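You operate a simulated robot arm through the tools that you are given. There is no shell and no other tool. Be economical: measure what you need, move in short steps, check, and stop when the job is done.

The job below is to be done with a simulated robot arm. You get a single attempt, and the scene is never put back.

TASK
Put the brass-cage bearing on top of the steel bracket.
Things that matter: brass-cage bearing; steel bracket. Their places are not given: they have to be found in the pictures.

Only the result counts: the job must be done as asked and must still hold three seconds after the hand-in. Knocking over, shifting, dropping, spilling or breaking anything else fails it.

THE ROBOT
A 7-joint arm with a two-finger parallel gripper, fixed in place. Base frame: the origin is at the foot of the arm, x ahead of it, y to its left, z up; the work surface is at about z = 0. Lengths are in m, angles in rad, forces in N, time in s.
With the tool pointing down near the work surface it reaches from about 0.24 to 0.62 m from the base axis. Its first joint turns from -1.152 to 1.152 rad. Payload 2.6 kg.
Tool frame: the origin (TCP) lies between the finger pads and is the grasp point; the fingertips stand 0.03 m ahead of it; z points along the fingers, y is the line along which they close. The gripper opens to 0.094 m. The fingers are 0.028 m wide and 0.01 m thick; the gripper's body (0.05 by 0.096 m) begins 0.055 m behind the TCP.
Orientation is that of the tool frame in the base frame, as a unit quaternion [x, y, z, w]. With the fingers straight down and closing along the base's y, the tool's x points along the base's -x, its y along +y and its z along -z.

THE INTERFACE
- The arm moves only by the tool nudge_tool. Its argument "plan" is a list of rows, each a list of 4 numbers: the shift along the base's x, y, z in m, then the turn about the base's z in rad. In form: [[x, y, z, yaw], ...]. A call has 1 to 10 rows; each row shifts and turns the commanded pose from where the row before left it. "jaw" is the gripper command, from -1 (fully open) to 1 (shut), values between in proportion, set as the call begins (left out, the last holds). A row lasts 0.2 s, in which the tool goes at most 0.05 m and 0.15 rad; a call with a longer step from one row to the next is refused whole, and so is a gripper value outside its range. Where a pose cannot be reached the arm comes as near as it can. A force on the tool above 40 N (or 10 N above the force at the start of the call, whichever is more), or a blocked arm, ends the call early, and 0.2 s more pass. Each finger travels about 0.072 m/s and halts on what it meets, pressing with about 29 N; the grip force reading is that of the motor and also rises with nothing between the fingers. The clock runs only during rows and for 0.2 s after the last one: add rows that do not move to give the fingers time. The reply holds the time, the measured pose of the TCP, the force on the tool along the base axes, the opening and the grip force, in the units named above and with some noise, and new pictures: "pictures" is both (left out), scene, wrist or none.
- Cameras (640 x 400 px; columns grow to the right, rows downward): "scene" is fixed at [0.0423, 0.448, 0.5498]; the picture's right is [-0.64, -0.77, 0.00], its down [-0.54, 0.45, -0.71] and it looks along [0.55, -0.46, -0.70] (base axes); focal length 321 px, centre (320, 200). "wrist" rides on the gripper at [-0.037, 0, -0.058] in the tool frame; the picture's right is [0.00, -1.00, 0.00], its down [0.97, 0.00, -0.24] and it looks along [0.24, 0.00, 0.97] (tool axes); focal length 218 px, centre (320, 200).
- point_at(camera, pixels): for up to 12 pixels [column, row] of the newest picture of that camera ("zoom" is the newest enlarged one), the place [x, y, z] in the base frame of the surface seen there, good to about 0.003 m. It takes no simulated time.
- close_up(camera, box): a new picture of the part [left, top, right, bottom] of that camera's present view, enlarged. It takes no simulated time.
- hand_in(): hands the job in; it is judged then, once.

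Work in short steps. Measure before you move; look again where a grasp or a placing could have gone wrong, and mend it. You have 60 turns and 150 pictures in all, those below and enlarged ones among them. Open the gripper and draw the arm clear of the work before you hand the job in, unless the task says otherwise; then end with one line.

The tools are called as a command line: name --pt "numbers of a row" for each row, then --argument value for the rest, lists and objects as JSON in quotes. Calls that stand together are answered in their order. nudge_tool: Moves the arm, as the interface text tells. Its arguments: {"type":"object","properties":{"plan":{"type":"array"},"jaw":{"type":"number"},"pictures":{"type":"string","enum":["both","scene","wrist","none"]}},"required":["plan"]} The other tools are called the same way: point_at (camera, pixels) gives the place of the surface under pixels of a picture; close_up (camera, box) takes an enlarged picture of a part of a camera's view; hand_in () hands the job in.

At the start:

```text
t: 0.0
tool_pos: [0.3019, 0.2958, 0.2399]
ee_rot: [0.0, 1.0, 0.0, 0.0]
force: [-0.2, -0.5, 0.0]
opening: 0.0943
finger_force: 0.0
```

scene: 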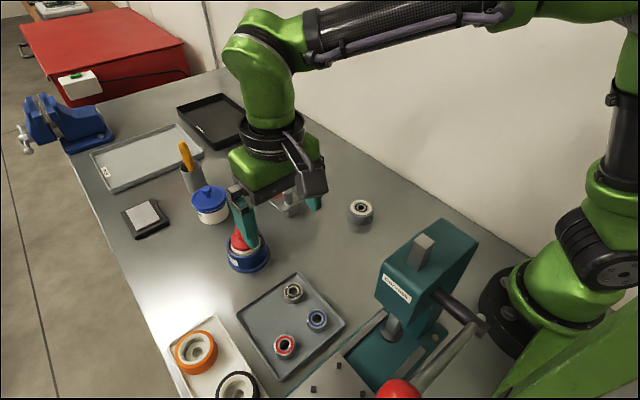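
wrist: 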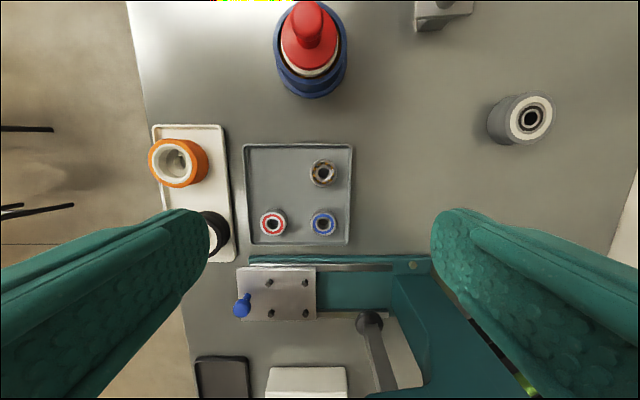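

The tray holds three bearings: brass-looking one at scene (292,292), wrist (323,172). The bracket seems to be the steel thing near wrist (442,12) / scene (285,200). I enlarge both.

close_up --camera "scene" --box '[230, 260, 360, 370]'

close_up --camera "scene" --box '[220, 150, 400, 260]'

point_at --camera "wrist" --pixels '[[323, 162], [323, 182], [313, 172], [333, 172], [300, 200], [442, 12], [442, 25], [418, 25], [470, 10], [323, 172], [273, 222], [323, 222]]'

```text
3.64 times, centred on (295, 315) of scene
```

zoom: 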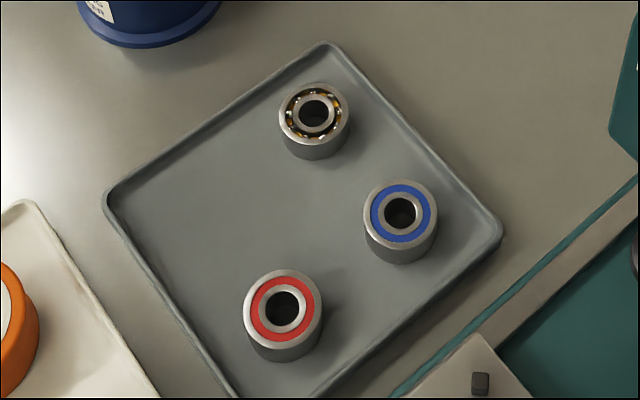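

```text
3.56 times, centred on (310, 205) of scene
```

zoom: 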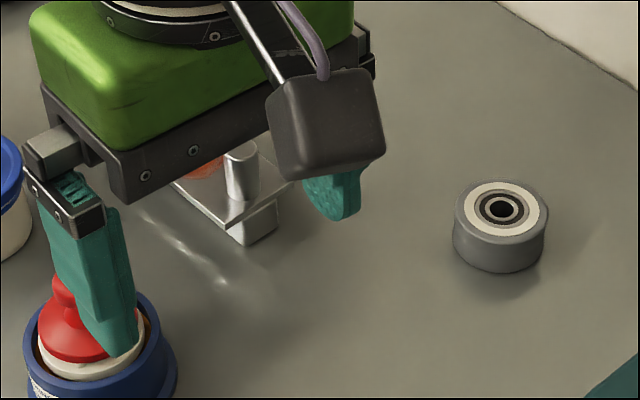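

```text
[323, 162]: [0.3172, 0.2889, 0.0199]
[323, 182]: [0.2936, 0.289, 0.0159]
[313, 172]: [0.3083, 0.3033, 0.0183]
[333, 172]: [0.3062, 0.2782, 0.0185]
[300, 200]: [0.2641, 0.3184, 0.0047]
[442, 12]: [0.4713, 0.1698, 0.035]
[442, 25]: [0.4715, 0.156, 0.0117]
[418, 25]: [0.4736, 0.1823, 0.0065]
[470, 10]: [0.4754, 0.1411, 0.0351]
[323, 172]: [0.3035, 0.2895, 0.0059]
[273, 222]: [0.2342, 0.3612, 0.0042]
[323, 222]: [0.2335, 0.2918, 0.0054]
```

The brass-cage bearing is at about (0.306, 0.290) with its top at z 0.02. The bracket is largely hidden, so I move forward to see it from the wrist camera.

nudge_tool --pt "0.03 -0.03 0.02 0" --pt "0.03 -0.03 0.02 0" --pt "0.03 -0.03 0.02 0" --pt "0.02 -0.02 0.0 0" --pt "0 0 0 0"

```text
t: 1.2
tool_pos: [0.4119, 0.1826, 0.3005]
ee_rot: [-0.001, 1.0, 0.0, 0.0]
force: [0.5, 0.5, 0.6]
opening: 0.0943
finger_force: 0.1
```

scene: 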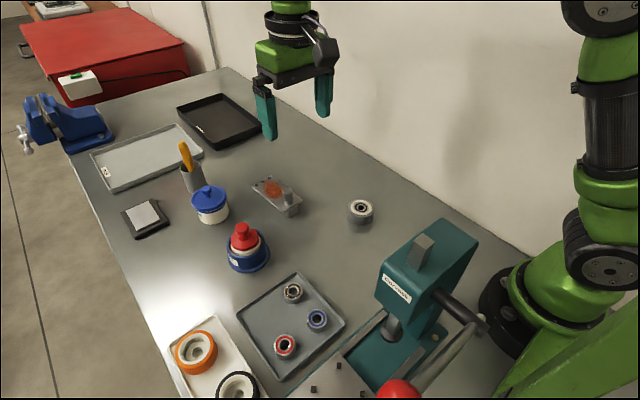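
wrist: 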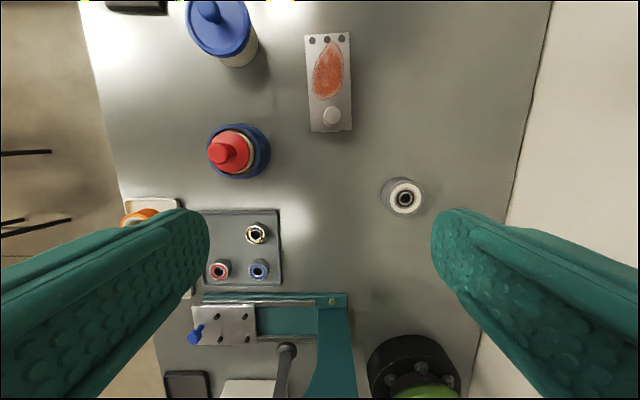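

The bracket is a plate at wrist x 305-352, y 32-132, with holes, a red patch and a peg. I enlarge and measure it.

close_up --camera "wrist" --box '[280, 20, 376, 140]'

close_up --camera "scene" --box '[236, 165, 316, 225]'

point_at --camera "wrist" --pixels '[[309, 36], [346, 36], [312, 128], [350, 128], [328, 75], [332, 113], [328, 55], [328, 95], [311, 110], [346, 100], [280, 100], [380, 80]]'

point_at --camera "scene" --pixels '[[287, 190], [287, 200], [270, 188], [292, 292], [293, 210]]'

```text
3.33 times, centred on (328, 80) of wrist
```

zoom: 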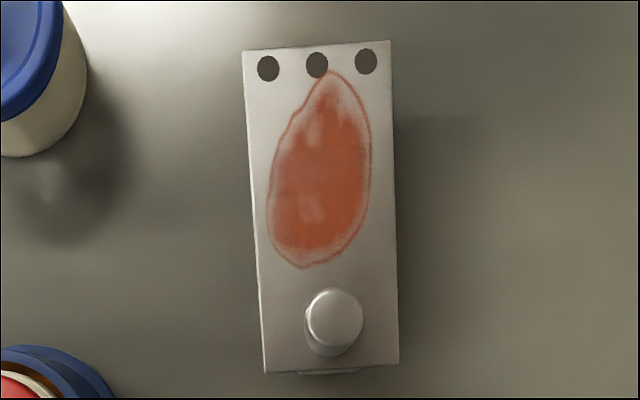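

```text
6.67 times, centred on (276, 195) of scene
```

zoom: 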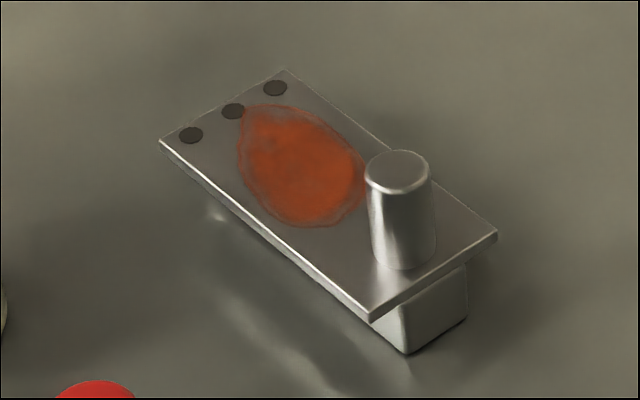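

```text
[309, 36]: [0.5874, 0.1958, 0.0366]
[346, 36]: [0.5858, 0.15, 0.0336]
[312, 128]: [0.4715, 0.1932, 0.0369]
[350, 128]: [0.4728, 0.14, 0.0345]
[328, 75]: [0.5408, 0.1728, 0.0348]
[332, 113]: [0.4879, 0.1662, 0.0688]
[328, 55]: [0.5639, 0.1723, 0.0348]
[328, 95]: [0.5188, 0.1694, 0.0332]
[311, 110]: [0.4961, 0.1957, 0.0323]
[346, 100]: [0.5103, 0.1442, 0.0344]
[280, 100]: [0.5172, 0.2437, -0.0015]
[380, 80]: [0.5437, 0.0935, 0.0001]
```

```text
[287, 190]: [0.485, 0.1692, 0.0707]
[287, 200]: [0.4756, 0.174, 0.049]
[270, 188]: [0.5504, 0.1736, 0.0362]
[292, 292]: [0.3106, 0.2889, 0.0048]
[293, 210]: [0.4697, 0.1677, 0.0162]
```

The bracket is a flat plate (top z ≈ 0.034) on a block under the peg end, with the outer end possibly unsupported. I take an oblique look from the side to find how far the foot extends.

nudge_tool --pt "0.0 -0.04 0 0" --pt "0.01 -0.04 0 0" --pt "0.01 -0.04 -0.02 0" --pt "0.01 -0.04 -0.025 0" --pt "0.01 -0.04 -0.025 0" --pt "0 -0.01 -0.04 0" --pt "0 0 -0.04 0" --pt "0 0 -0.03 0" --pt "0 0 0 0" --pictures "wrist"

close_up --camera "wrist" --box '[0, 50, 240, 200]'

```text
t: 3.2
tool_pos: [0.4539, -0.0273, 0.1191]
ee_rot: [0.0, 1.0, 0.001, 0.0]
force: [0.2, 0.0, -0.1]
opening: 0.0942
finger_force: 0.0
```

wrist: 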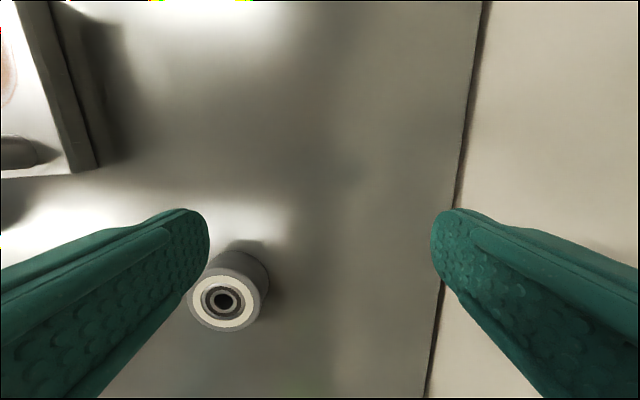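

```text
2.67 times, centred on (120, 125) of wrist
```

zoom: 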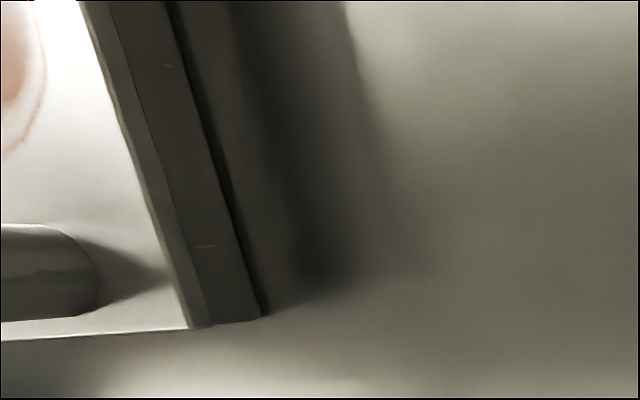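

The block side runs on along the plate at zoom (170,100)-(240,310). I move further in x to see where the block ends.

nudge_tool --pt "0.03 0.01 0 0" --pt "0.03 0.01 0.02 0" --pt "0.02 0.01 0.02 0" --pt "0 0 0 0" --pictures "wrist"

close_up --camera "wrist" --box '[60, 50, 300, 200]'

```text
t: 4.2
tool_pos: [0.5289, 0.0033, 0.162]
ee_rot: [-0.002, 1.0, 0.0, 0.0]
force: [0.2, -0.6, 0.1]
opening: 0.0937
finger_force: 0.0
```

wrist: 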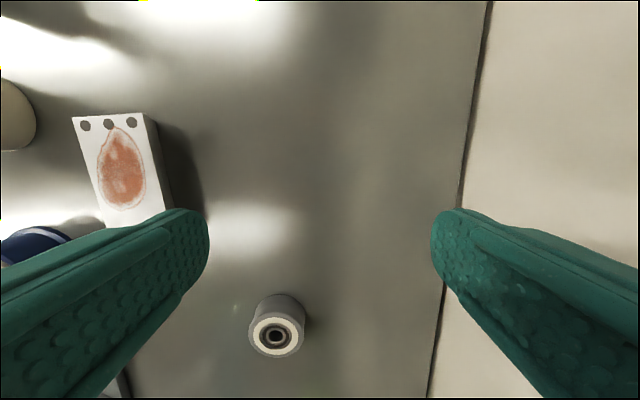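

```text
2.67 times, centred on (180, 125) of wrist
```

zoom: 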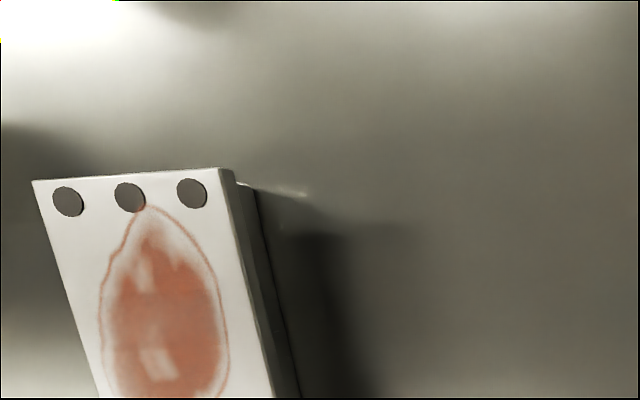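

The block supports nearly the whole plate, so mid-plate is a stable spot. I now go back above the bearing at a safe height.

nudge_tool --pt "0 0 0.045 0" --pt "-0.025 0.032 0.01 0" --pt "-0.025 0.032 0 0" --pt "-0.025 0.032 0 0" --pt "-0.025 0.032 0 0" --pt "-0.025 0.032 0 0" --pt "-0.025 0.032 0 0" --pt "-0.025 0.032 0 0" --pt "-0.025 0.032 0 0" --pt "-0.025 0.031 0 0" --pictures "none"

nudge_tool --pt "0 0 -0.04 0" --pt "0 0 -0.04 0" --pt "0 0 0 0" --jaw -0.1

```text
t: 6.4
tool_pos: [0.308, 0.2907, 0.2145]
ee_rot: [0.0, 1.0, 0.001, 0.0]
force: [-0.3, -0.6, -0.1]
opening: 0.0939
finger_force: 0.0
```

```text
t: 7.2
tool_pos: [0.307, 0.2919, 0.1359]
ee_rot: [0.0, 1.0, 0.001, 0.0]
force: [1.0, -0.2, -0.5]
opening: 0.0515
finger_force: 0.1
```

scene: 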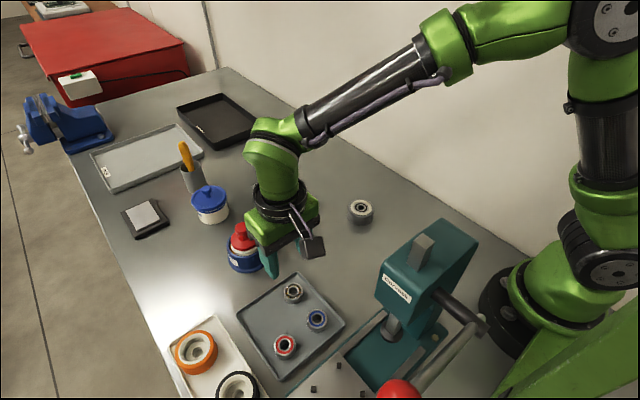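
wrist: 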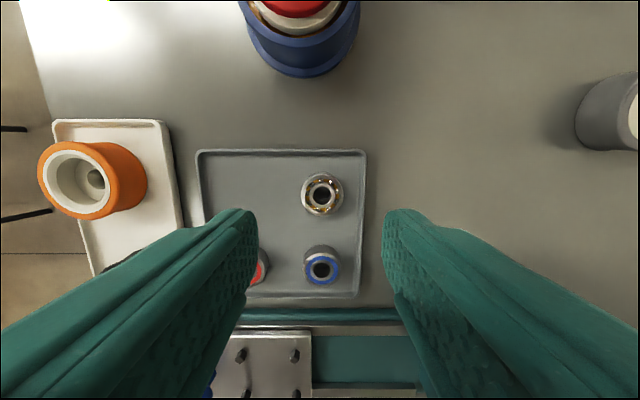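

The bearing is at wrist (322,195). I measure its top edges, the tray rim and the jar.

point_at --camera "wrist" --pixels '[[305, 194], [340, 194], [322, 178], [322, 209], [365, 194], [361, 194], [350, 194], [322, 152], [300, 72], [283, 20], [322, 240], [372, 194]]'

close_up --camera "wrist" --box '[272, 145, 382, 225]'

```text
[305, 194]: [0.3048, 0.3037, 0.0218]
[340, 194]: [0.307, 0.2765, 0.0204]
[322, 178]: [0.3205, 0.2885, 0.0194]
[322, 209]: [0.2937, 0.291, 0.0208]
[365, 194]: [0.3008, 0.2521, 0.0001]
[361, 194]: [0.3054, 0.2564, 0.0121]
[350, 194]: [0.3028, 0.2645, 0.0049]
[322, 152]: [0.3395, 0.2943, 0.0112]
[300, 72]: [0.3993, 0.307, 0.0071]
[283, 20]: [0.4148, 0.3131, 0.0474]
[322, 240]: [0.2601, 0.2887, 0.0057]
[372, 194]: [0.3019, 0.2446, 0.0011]
```

```text
5.00 times, centred on (327, 185) of wrist
```

zoom: 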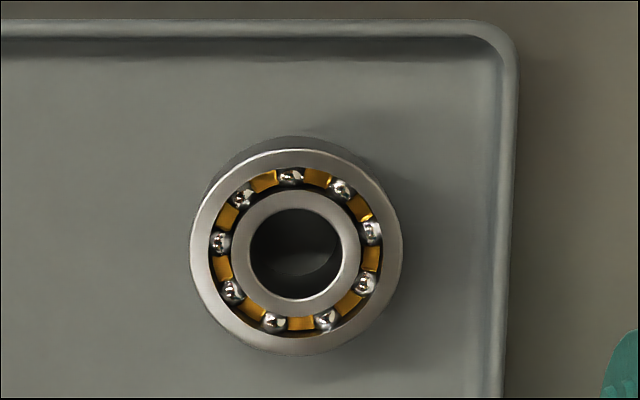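

Bearing centre ≈ (0.307, 0.290), diameter 0.028, top z 0.0205, rim top ≈ 0.012. I narrow the opening to about 0.040 and descend partway, then check.

nudge_tool --pt "0 -0.002 -0.025 0" --pt "0 0 -0.025 0" --pt "0 0 -0.02 0" --pt "0 0 0 0" --pt "0 0 0 0" --jaw 0.15

close_up --camera "scene" --box '[230, 230, 350, 330]'

```text
t: 8.4
tool_pos: [0.3051, 0.2895, 0.0658]
ee_rot: [0.0, 1.0, 0.0, 0.0]
force: [0.0, 0.4, 0.2]
opening: 0.04
finger_force: 0.0
```

scene: 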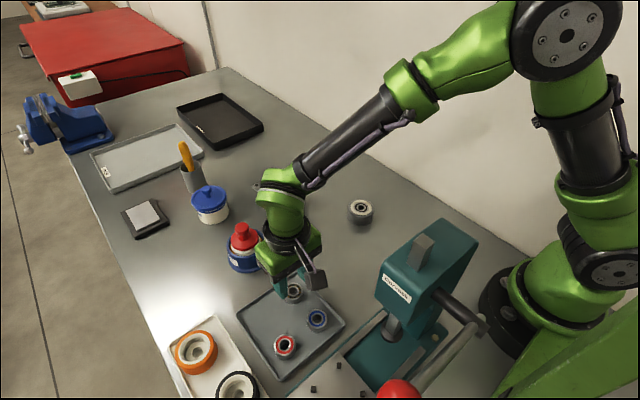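
wrist: 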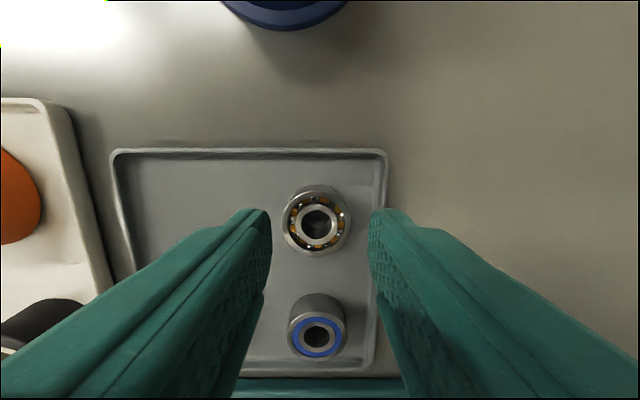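

```text
4.00 times, centred on (290, 280) of scene
```

zoom: 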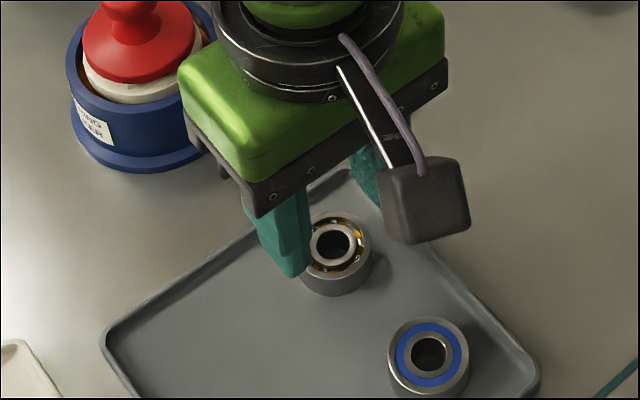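

Bearing at wrist (317,222) sits between fingers (270 and 370). I verify its x from this closer view.

point_at --camera "wrist" --pixels '[[285, 222], [348, 222], [316, 194], [316, 251], [388, 215], [378, 200]]'

```text
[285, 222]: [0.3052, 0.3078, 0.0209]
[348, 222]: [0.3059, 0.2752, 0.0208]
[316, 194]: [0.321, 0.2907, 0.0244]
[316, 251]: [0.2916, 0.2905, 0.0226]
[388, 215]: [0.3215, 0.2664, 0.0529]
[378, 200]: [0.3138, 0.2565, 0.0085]
```

Centre ≈ (0.306, 0.291): aligned within 2 mm. I go down to TCP z ≈ 0.041 with a tiny correction.

nudge_tool --pt "0 0.001 -0.013 0" --pt "0 0 -0.012 0" --pt "0 0 0 0" --pictures "wrist"

```text
t: 9.2
tool_pos: [0.307, 0.2913, 0.0403]
ee_rot: [-0.001, 1.0, 0.0, 0.0]
force: [-0.3, -0.1, 0.0]
opening: 0.0401
finger_force: 0.0
```

wrist: 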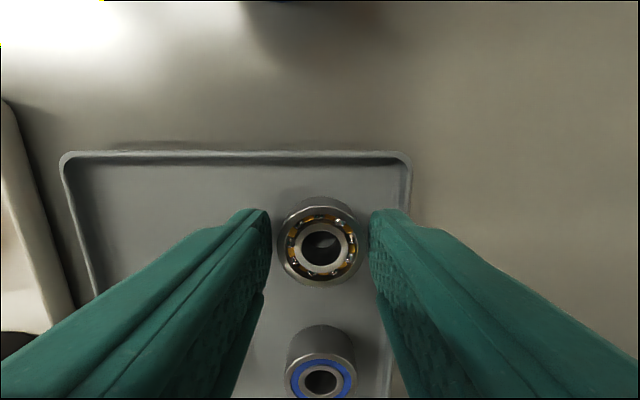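

Fingertips are at z ≈ 0.010, straddling the bearing. I close.

nudge_tool --pt "0 0 0 0" --pt "0 0 0 0" --pt "0 0 0 0" --jaw 1 --pictures "none"

nudge_tool --pt "0 0 0.02 0" --pt "0 0 0.03 0" --pt "0 0 0.04 0" --pt "0 0 0.04 0" --pt "0 0 0.03 0" --pt "0 0 0 0"

```text
t: 10.0
tool_pos: [0.3076, 0.2905, 0.0408]
ee_rot: [0.001, 1.0, 0.0, 0.0]
force: [-0.7, 0.0, 0.3]
opening: 0.0334
finger_force: 28.9
```

```text
t: 11.4
tool_pos: [0.3046, 0.2889, 0.2004]
ee_rot: [0.0, 1.0, 0.0, 0.0]
force: [0.2, 0.0, -0.7]
opening: 0.0334
finger_force: 28.8
```

scene: 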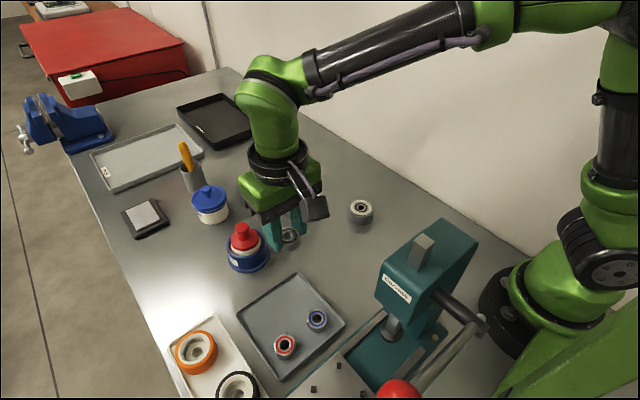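
wrist: 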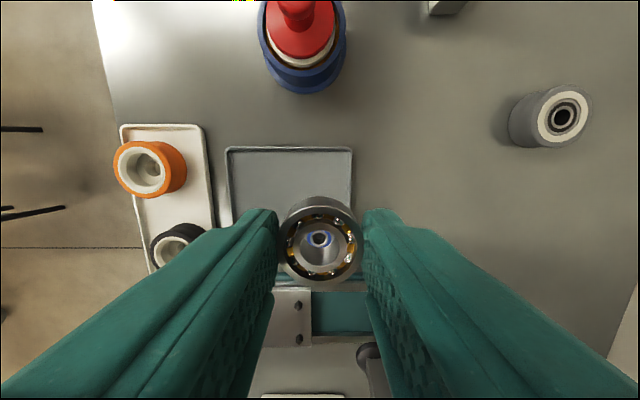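

Held, opening 0.0334. I raise a little and carry it above the bracket at about (0.50, 0.17) to look.

nudge_tool --pt "0 -0.02 0.03 0" --pt "0.015 -0.03 0.01 0" --pt "0.03 -0.03 0 0" --pt "0.035 -0.02 0 0" --pt "0.035 -0.02 0 0" --pt "0.04 0 0 0" --pt "0.04 0 0 0" --pt "0.03 0 0 0" --pt "0 0 0 0"

```text
t: 13.4
tool_pos: [0.5328, 0.1714, 0.2399]
ee_rot: [0.0, 1.0, 0.0, -0.001]
force: [-0.6, 0.1, -0.2]
opening: 0.0334
finger_force: 29.5
```

scene: 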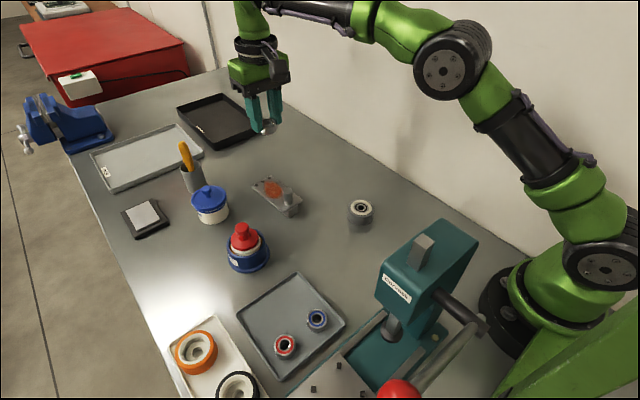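
wrist: 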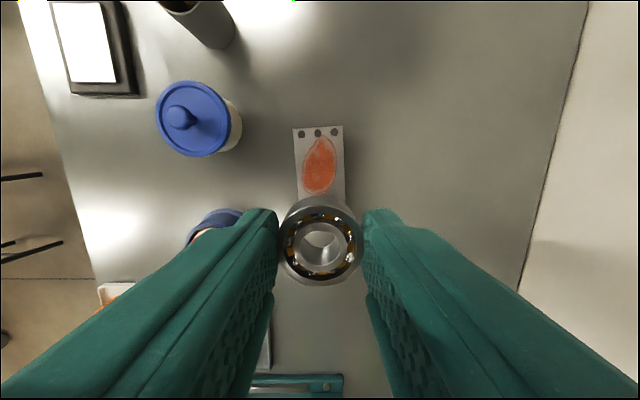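

Plate visible at wrist x 294-345, y 126-200. I measure its edges and surface from here.

point_at --camera "wrist" --pixels '[[296, 131], [341, 129], [299, 165], [342, 165], [300, 185], [343, 185], [320, 165], [302, 195], [320, 130]]'

point_at --camera "scene" --pixels '[[272, 189], [272, 195], [280, 181], [265, 183], [278, 198]]'

```text
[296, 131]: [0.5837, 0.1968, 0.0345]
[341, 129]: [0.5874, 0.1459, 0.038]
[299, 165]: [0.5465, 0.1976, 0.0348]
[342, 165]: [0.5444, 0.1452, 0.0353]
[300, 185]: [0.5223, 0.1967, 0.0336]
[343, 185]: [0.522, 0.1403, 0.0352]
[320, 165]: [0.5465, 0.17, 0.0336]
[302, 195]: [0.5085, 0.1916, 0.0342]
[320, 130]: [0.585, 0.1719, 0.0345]
```

```text
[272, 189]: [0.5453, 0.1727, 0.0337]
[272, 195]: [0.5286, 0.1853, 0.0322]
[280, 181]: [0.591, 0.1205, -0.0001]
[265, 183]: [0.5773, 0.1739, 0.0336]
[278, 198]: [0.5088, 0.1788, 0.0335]
```

Plate top z ≈ 0.034, centre y ≈ 0.170; release TCP z ≈ 0.070. I shift x by +0.010 and lower to about 0.085.

nudge_tool --pt "0.01 -0.001 -0.03 0" --pt "0 0 -0.04 0" --pt "0 0 -0.04 0" --pt "0 0 -0.03 0" --pt "0 0 -0.015 0" --pt "0 0 0 0" --pt "0 0 0 0"

close_up --camera "scene" --box '[226, 140, 326, 225]'

```text
t: 15.0
tool_pos: [0.5419, 0.1703, 0.085]
ee_rot: [0.001, 1.0, 0.0, 0.0]
force: [-1.2, -0.4, -0.9]
opening: 0.0334
finger_force: 29.5
```

scene: 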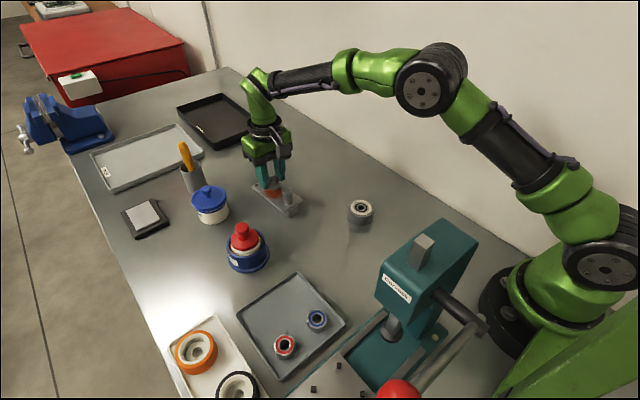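
wrist: 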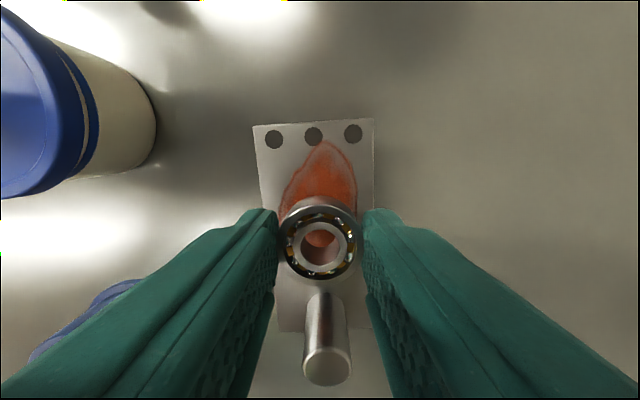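

```text
4.71 times, centred on (276, 182) of scene
```

zoom: 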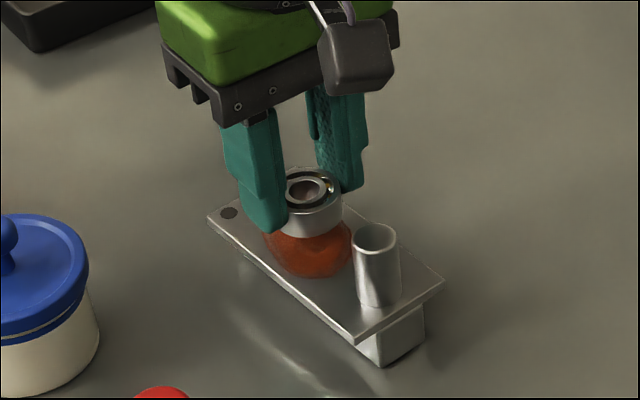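

The bearing is centred over the plate, clear of the peg. I lower gently to just touching.

nudge_tool --pt "0 0 -0.006 0" --pt "0 0 -0.005 0" --pt "0 0 -0.002 0" --pt "0 0 0 0" --pictures "none"

```text
t: 16.0
tool_pos: [0.5426, 0.1714, 0.0721]
ee_rot: [0.0, 1.0, 0.0, 0.0]
force: [0.3, -0.3, -1.3]
opening: 0.0334
finger_force: 28.9
```

No contact yet; I continue in 1 mm steps.

nudge_tool --pt "0 0 -0.001 0" --pt "0 0 0 0" --pictures "none"

nudge_tool --pt "0 0 -0.001 0" --pt "0 0 0 0" --pictures "wrist"

close_up --camera "scene" --box '[246, 155, 306, 215]'

```text
t: 16.6
tool_pos: [0.5421, 0.1709, 0.0714]
ee_rot: [0.001, 1.0, 0.0, 0.0]
force: [-0.3, -0.1, -0.6]
opening: 0.0331
finger_force: 29.3
```

```text
t: 17.2
tool_pos: [0.541, 0.1696, 0.0703]
ee_rot: [0.0, 1.0, -0.001, 0.0]
force: [0.2, 0.7, -1.2]
opening: 0.0334
finger_force: 29.0
```

wrist: 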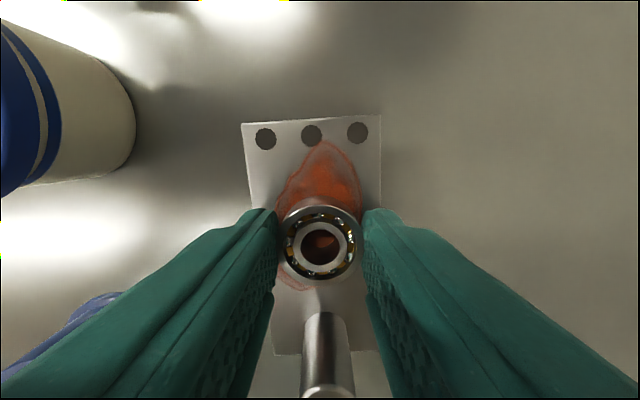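

```text
6.67 times, centred on (276, 185) of scene
```

zoom: 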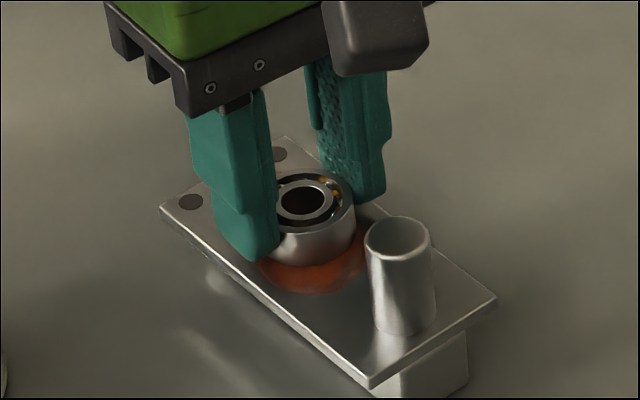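

Nearly touching; two more small steps, watching the z force.

nudge_tool --pt "0 0 -0.001 0" --pt "0 0 0 0" --pictures "none"

nudge_tool --pt "0 0 -0.0007 0" --pt "0 0 0 0" --pictures "none"

```text
t: 17.8
tool_pos: [0.5429, 0.1694, 0.0704]
ee_rot: [-0.001, 1.0, 0.0, 0.001]
force: [-2.9, 0.6, 6.8]
opening: 0.0334
finger_force: 29.1
```

```text
t: 18.4
tool_pos: [0.5416, 0.1704, 0.0693]
ee_rot: [0.0, 1.0, 0.002, 0.001]
force: [-2.1, -0.3, 16.9]
opening: 0.0335
finger_force: 29.5
```

Contact is made (16.9 N). I ease off about 1 mm and open to ~0.055.

nudge_tool --pt "0 0 0.0013 0" --pt "0 0 0 0" --pictures "none"

nudge_tool --pt "0 0 0 0" --pt "0 0 0 0" --pt "0 0 0 0" --jaw -0.2

close_up --camera "scene" --box '[246, 155, 306, 215]'

```text
t: 19.0
tool_pos: [0.5416, 0.1702, 0.0693]
ee_rot: [-0.001, 1.0, 0.0, 0.001]
force: [2.8, 2.1, 7.7]
opening: 0.0335
finger_force: 29.1
```

```text
t: 19.8
tool_pos: [0.542, 0.1699, 0.0696]
ee_rot: [0.0, 1.0, -0.001, 0.0]
force: [-0.3, -0.2, 0.8]
opening: 0.0563
finger_force: 0.0
```

scene: 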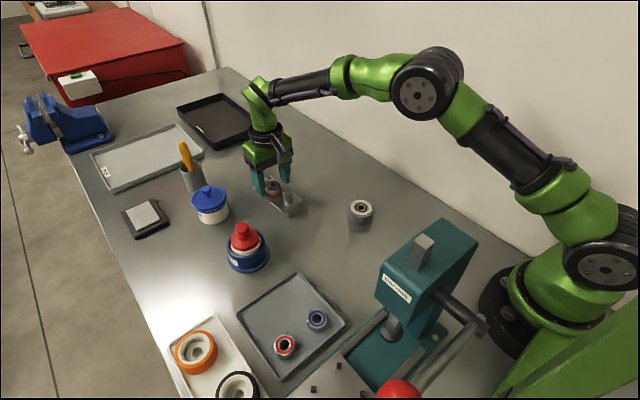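
wrist: 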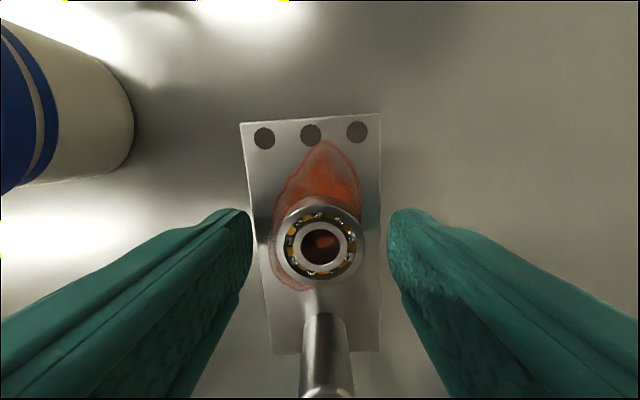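

```text
6.67 times, centred on (276, 185) of scene
```

zoom: 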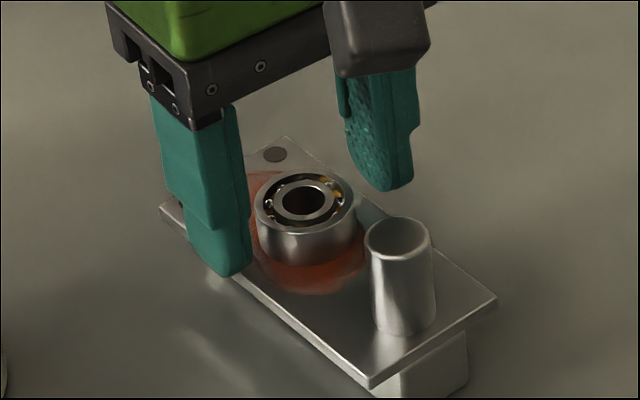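

The bearing rests flat on the plate with fingers free. I rise straight up, then check that it stays put.

nudge_tool --pt "0 0 0.02 0" --pt "0 0 0.04 0" --pt "0 0 0.04 0" --pt "0 0 0.04 0" --pt "0 0 0.03 0" --pt "0 0 0 0" --pt "0 0 0 0" --pt "0 0 0 0" --pt "0 0 0 0"

close_up --camera "scene" --box '[246, 155, 306, 215]'

```text
t: 21.8
tool_pos: [0.5415, 0.17, 0.2407]
ee_rot: [0.0, 1.0, 0.001, 0.0]
force: [1.2, -0.5, 0.6]
opening: 0.0565
finger_force: 0.0
```

scene: 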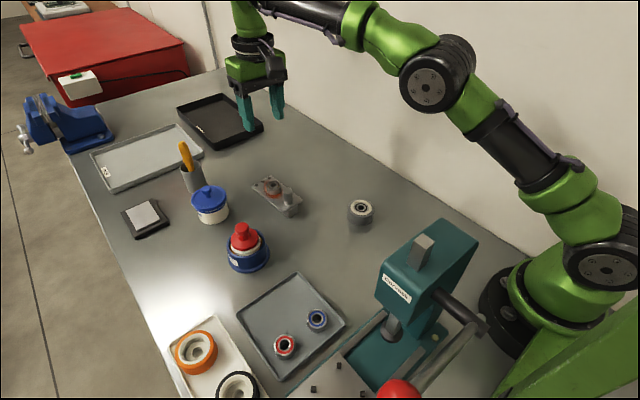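
wrist: 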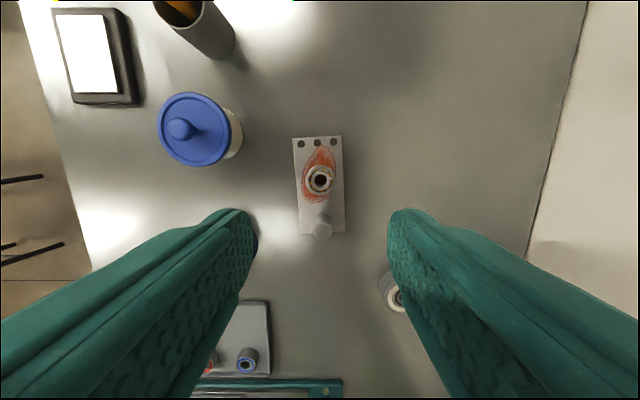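

```text
6.67 times, centred on (276, 185) of scene
```

zoom: 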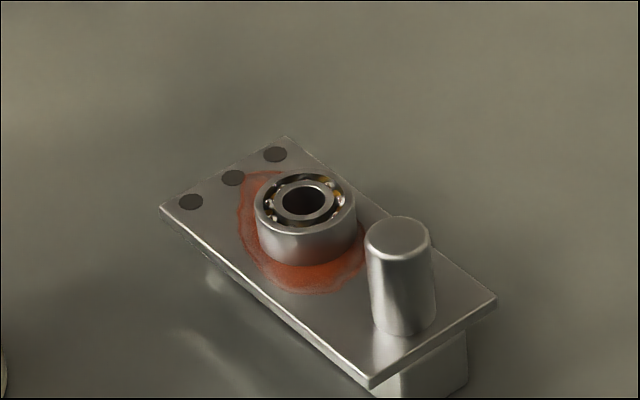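

The bearing has not moved since release, nothing else has shifted, and the arm is clear, so I hand in.

hand_in

```text
The job is handed in.
```

The brass-cage bearing is resting flat on top of the steel bracket, the gripper is open and clear, and I saw nothing else move; the job is handed in.
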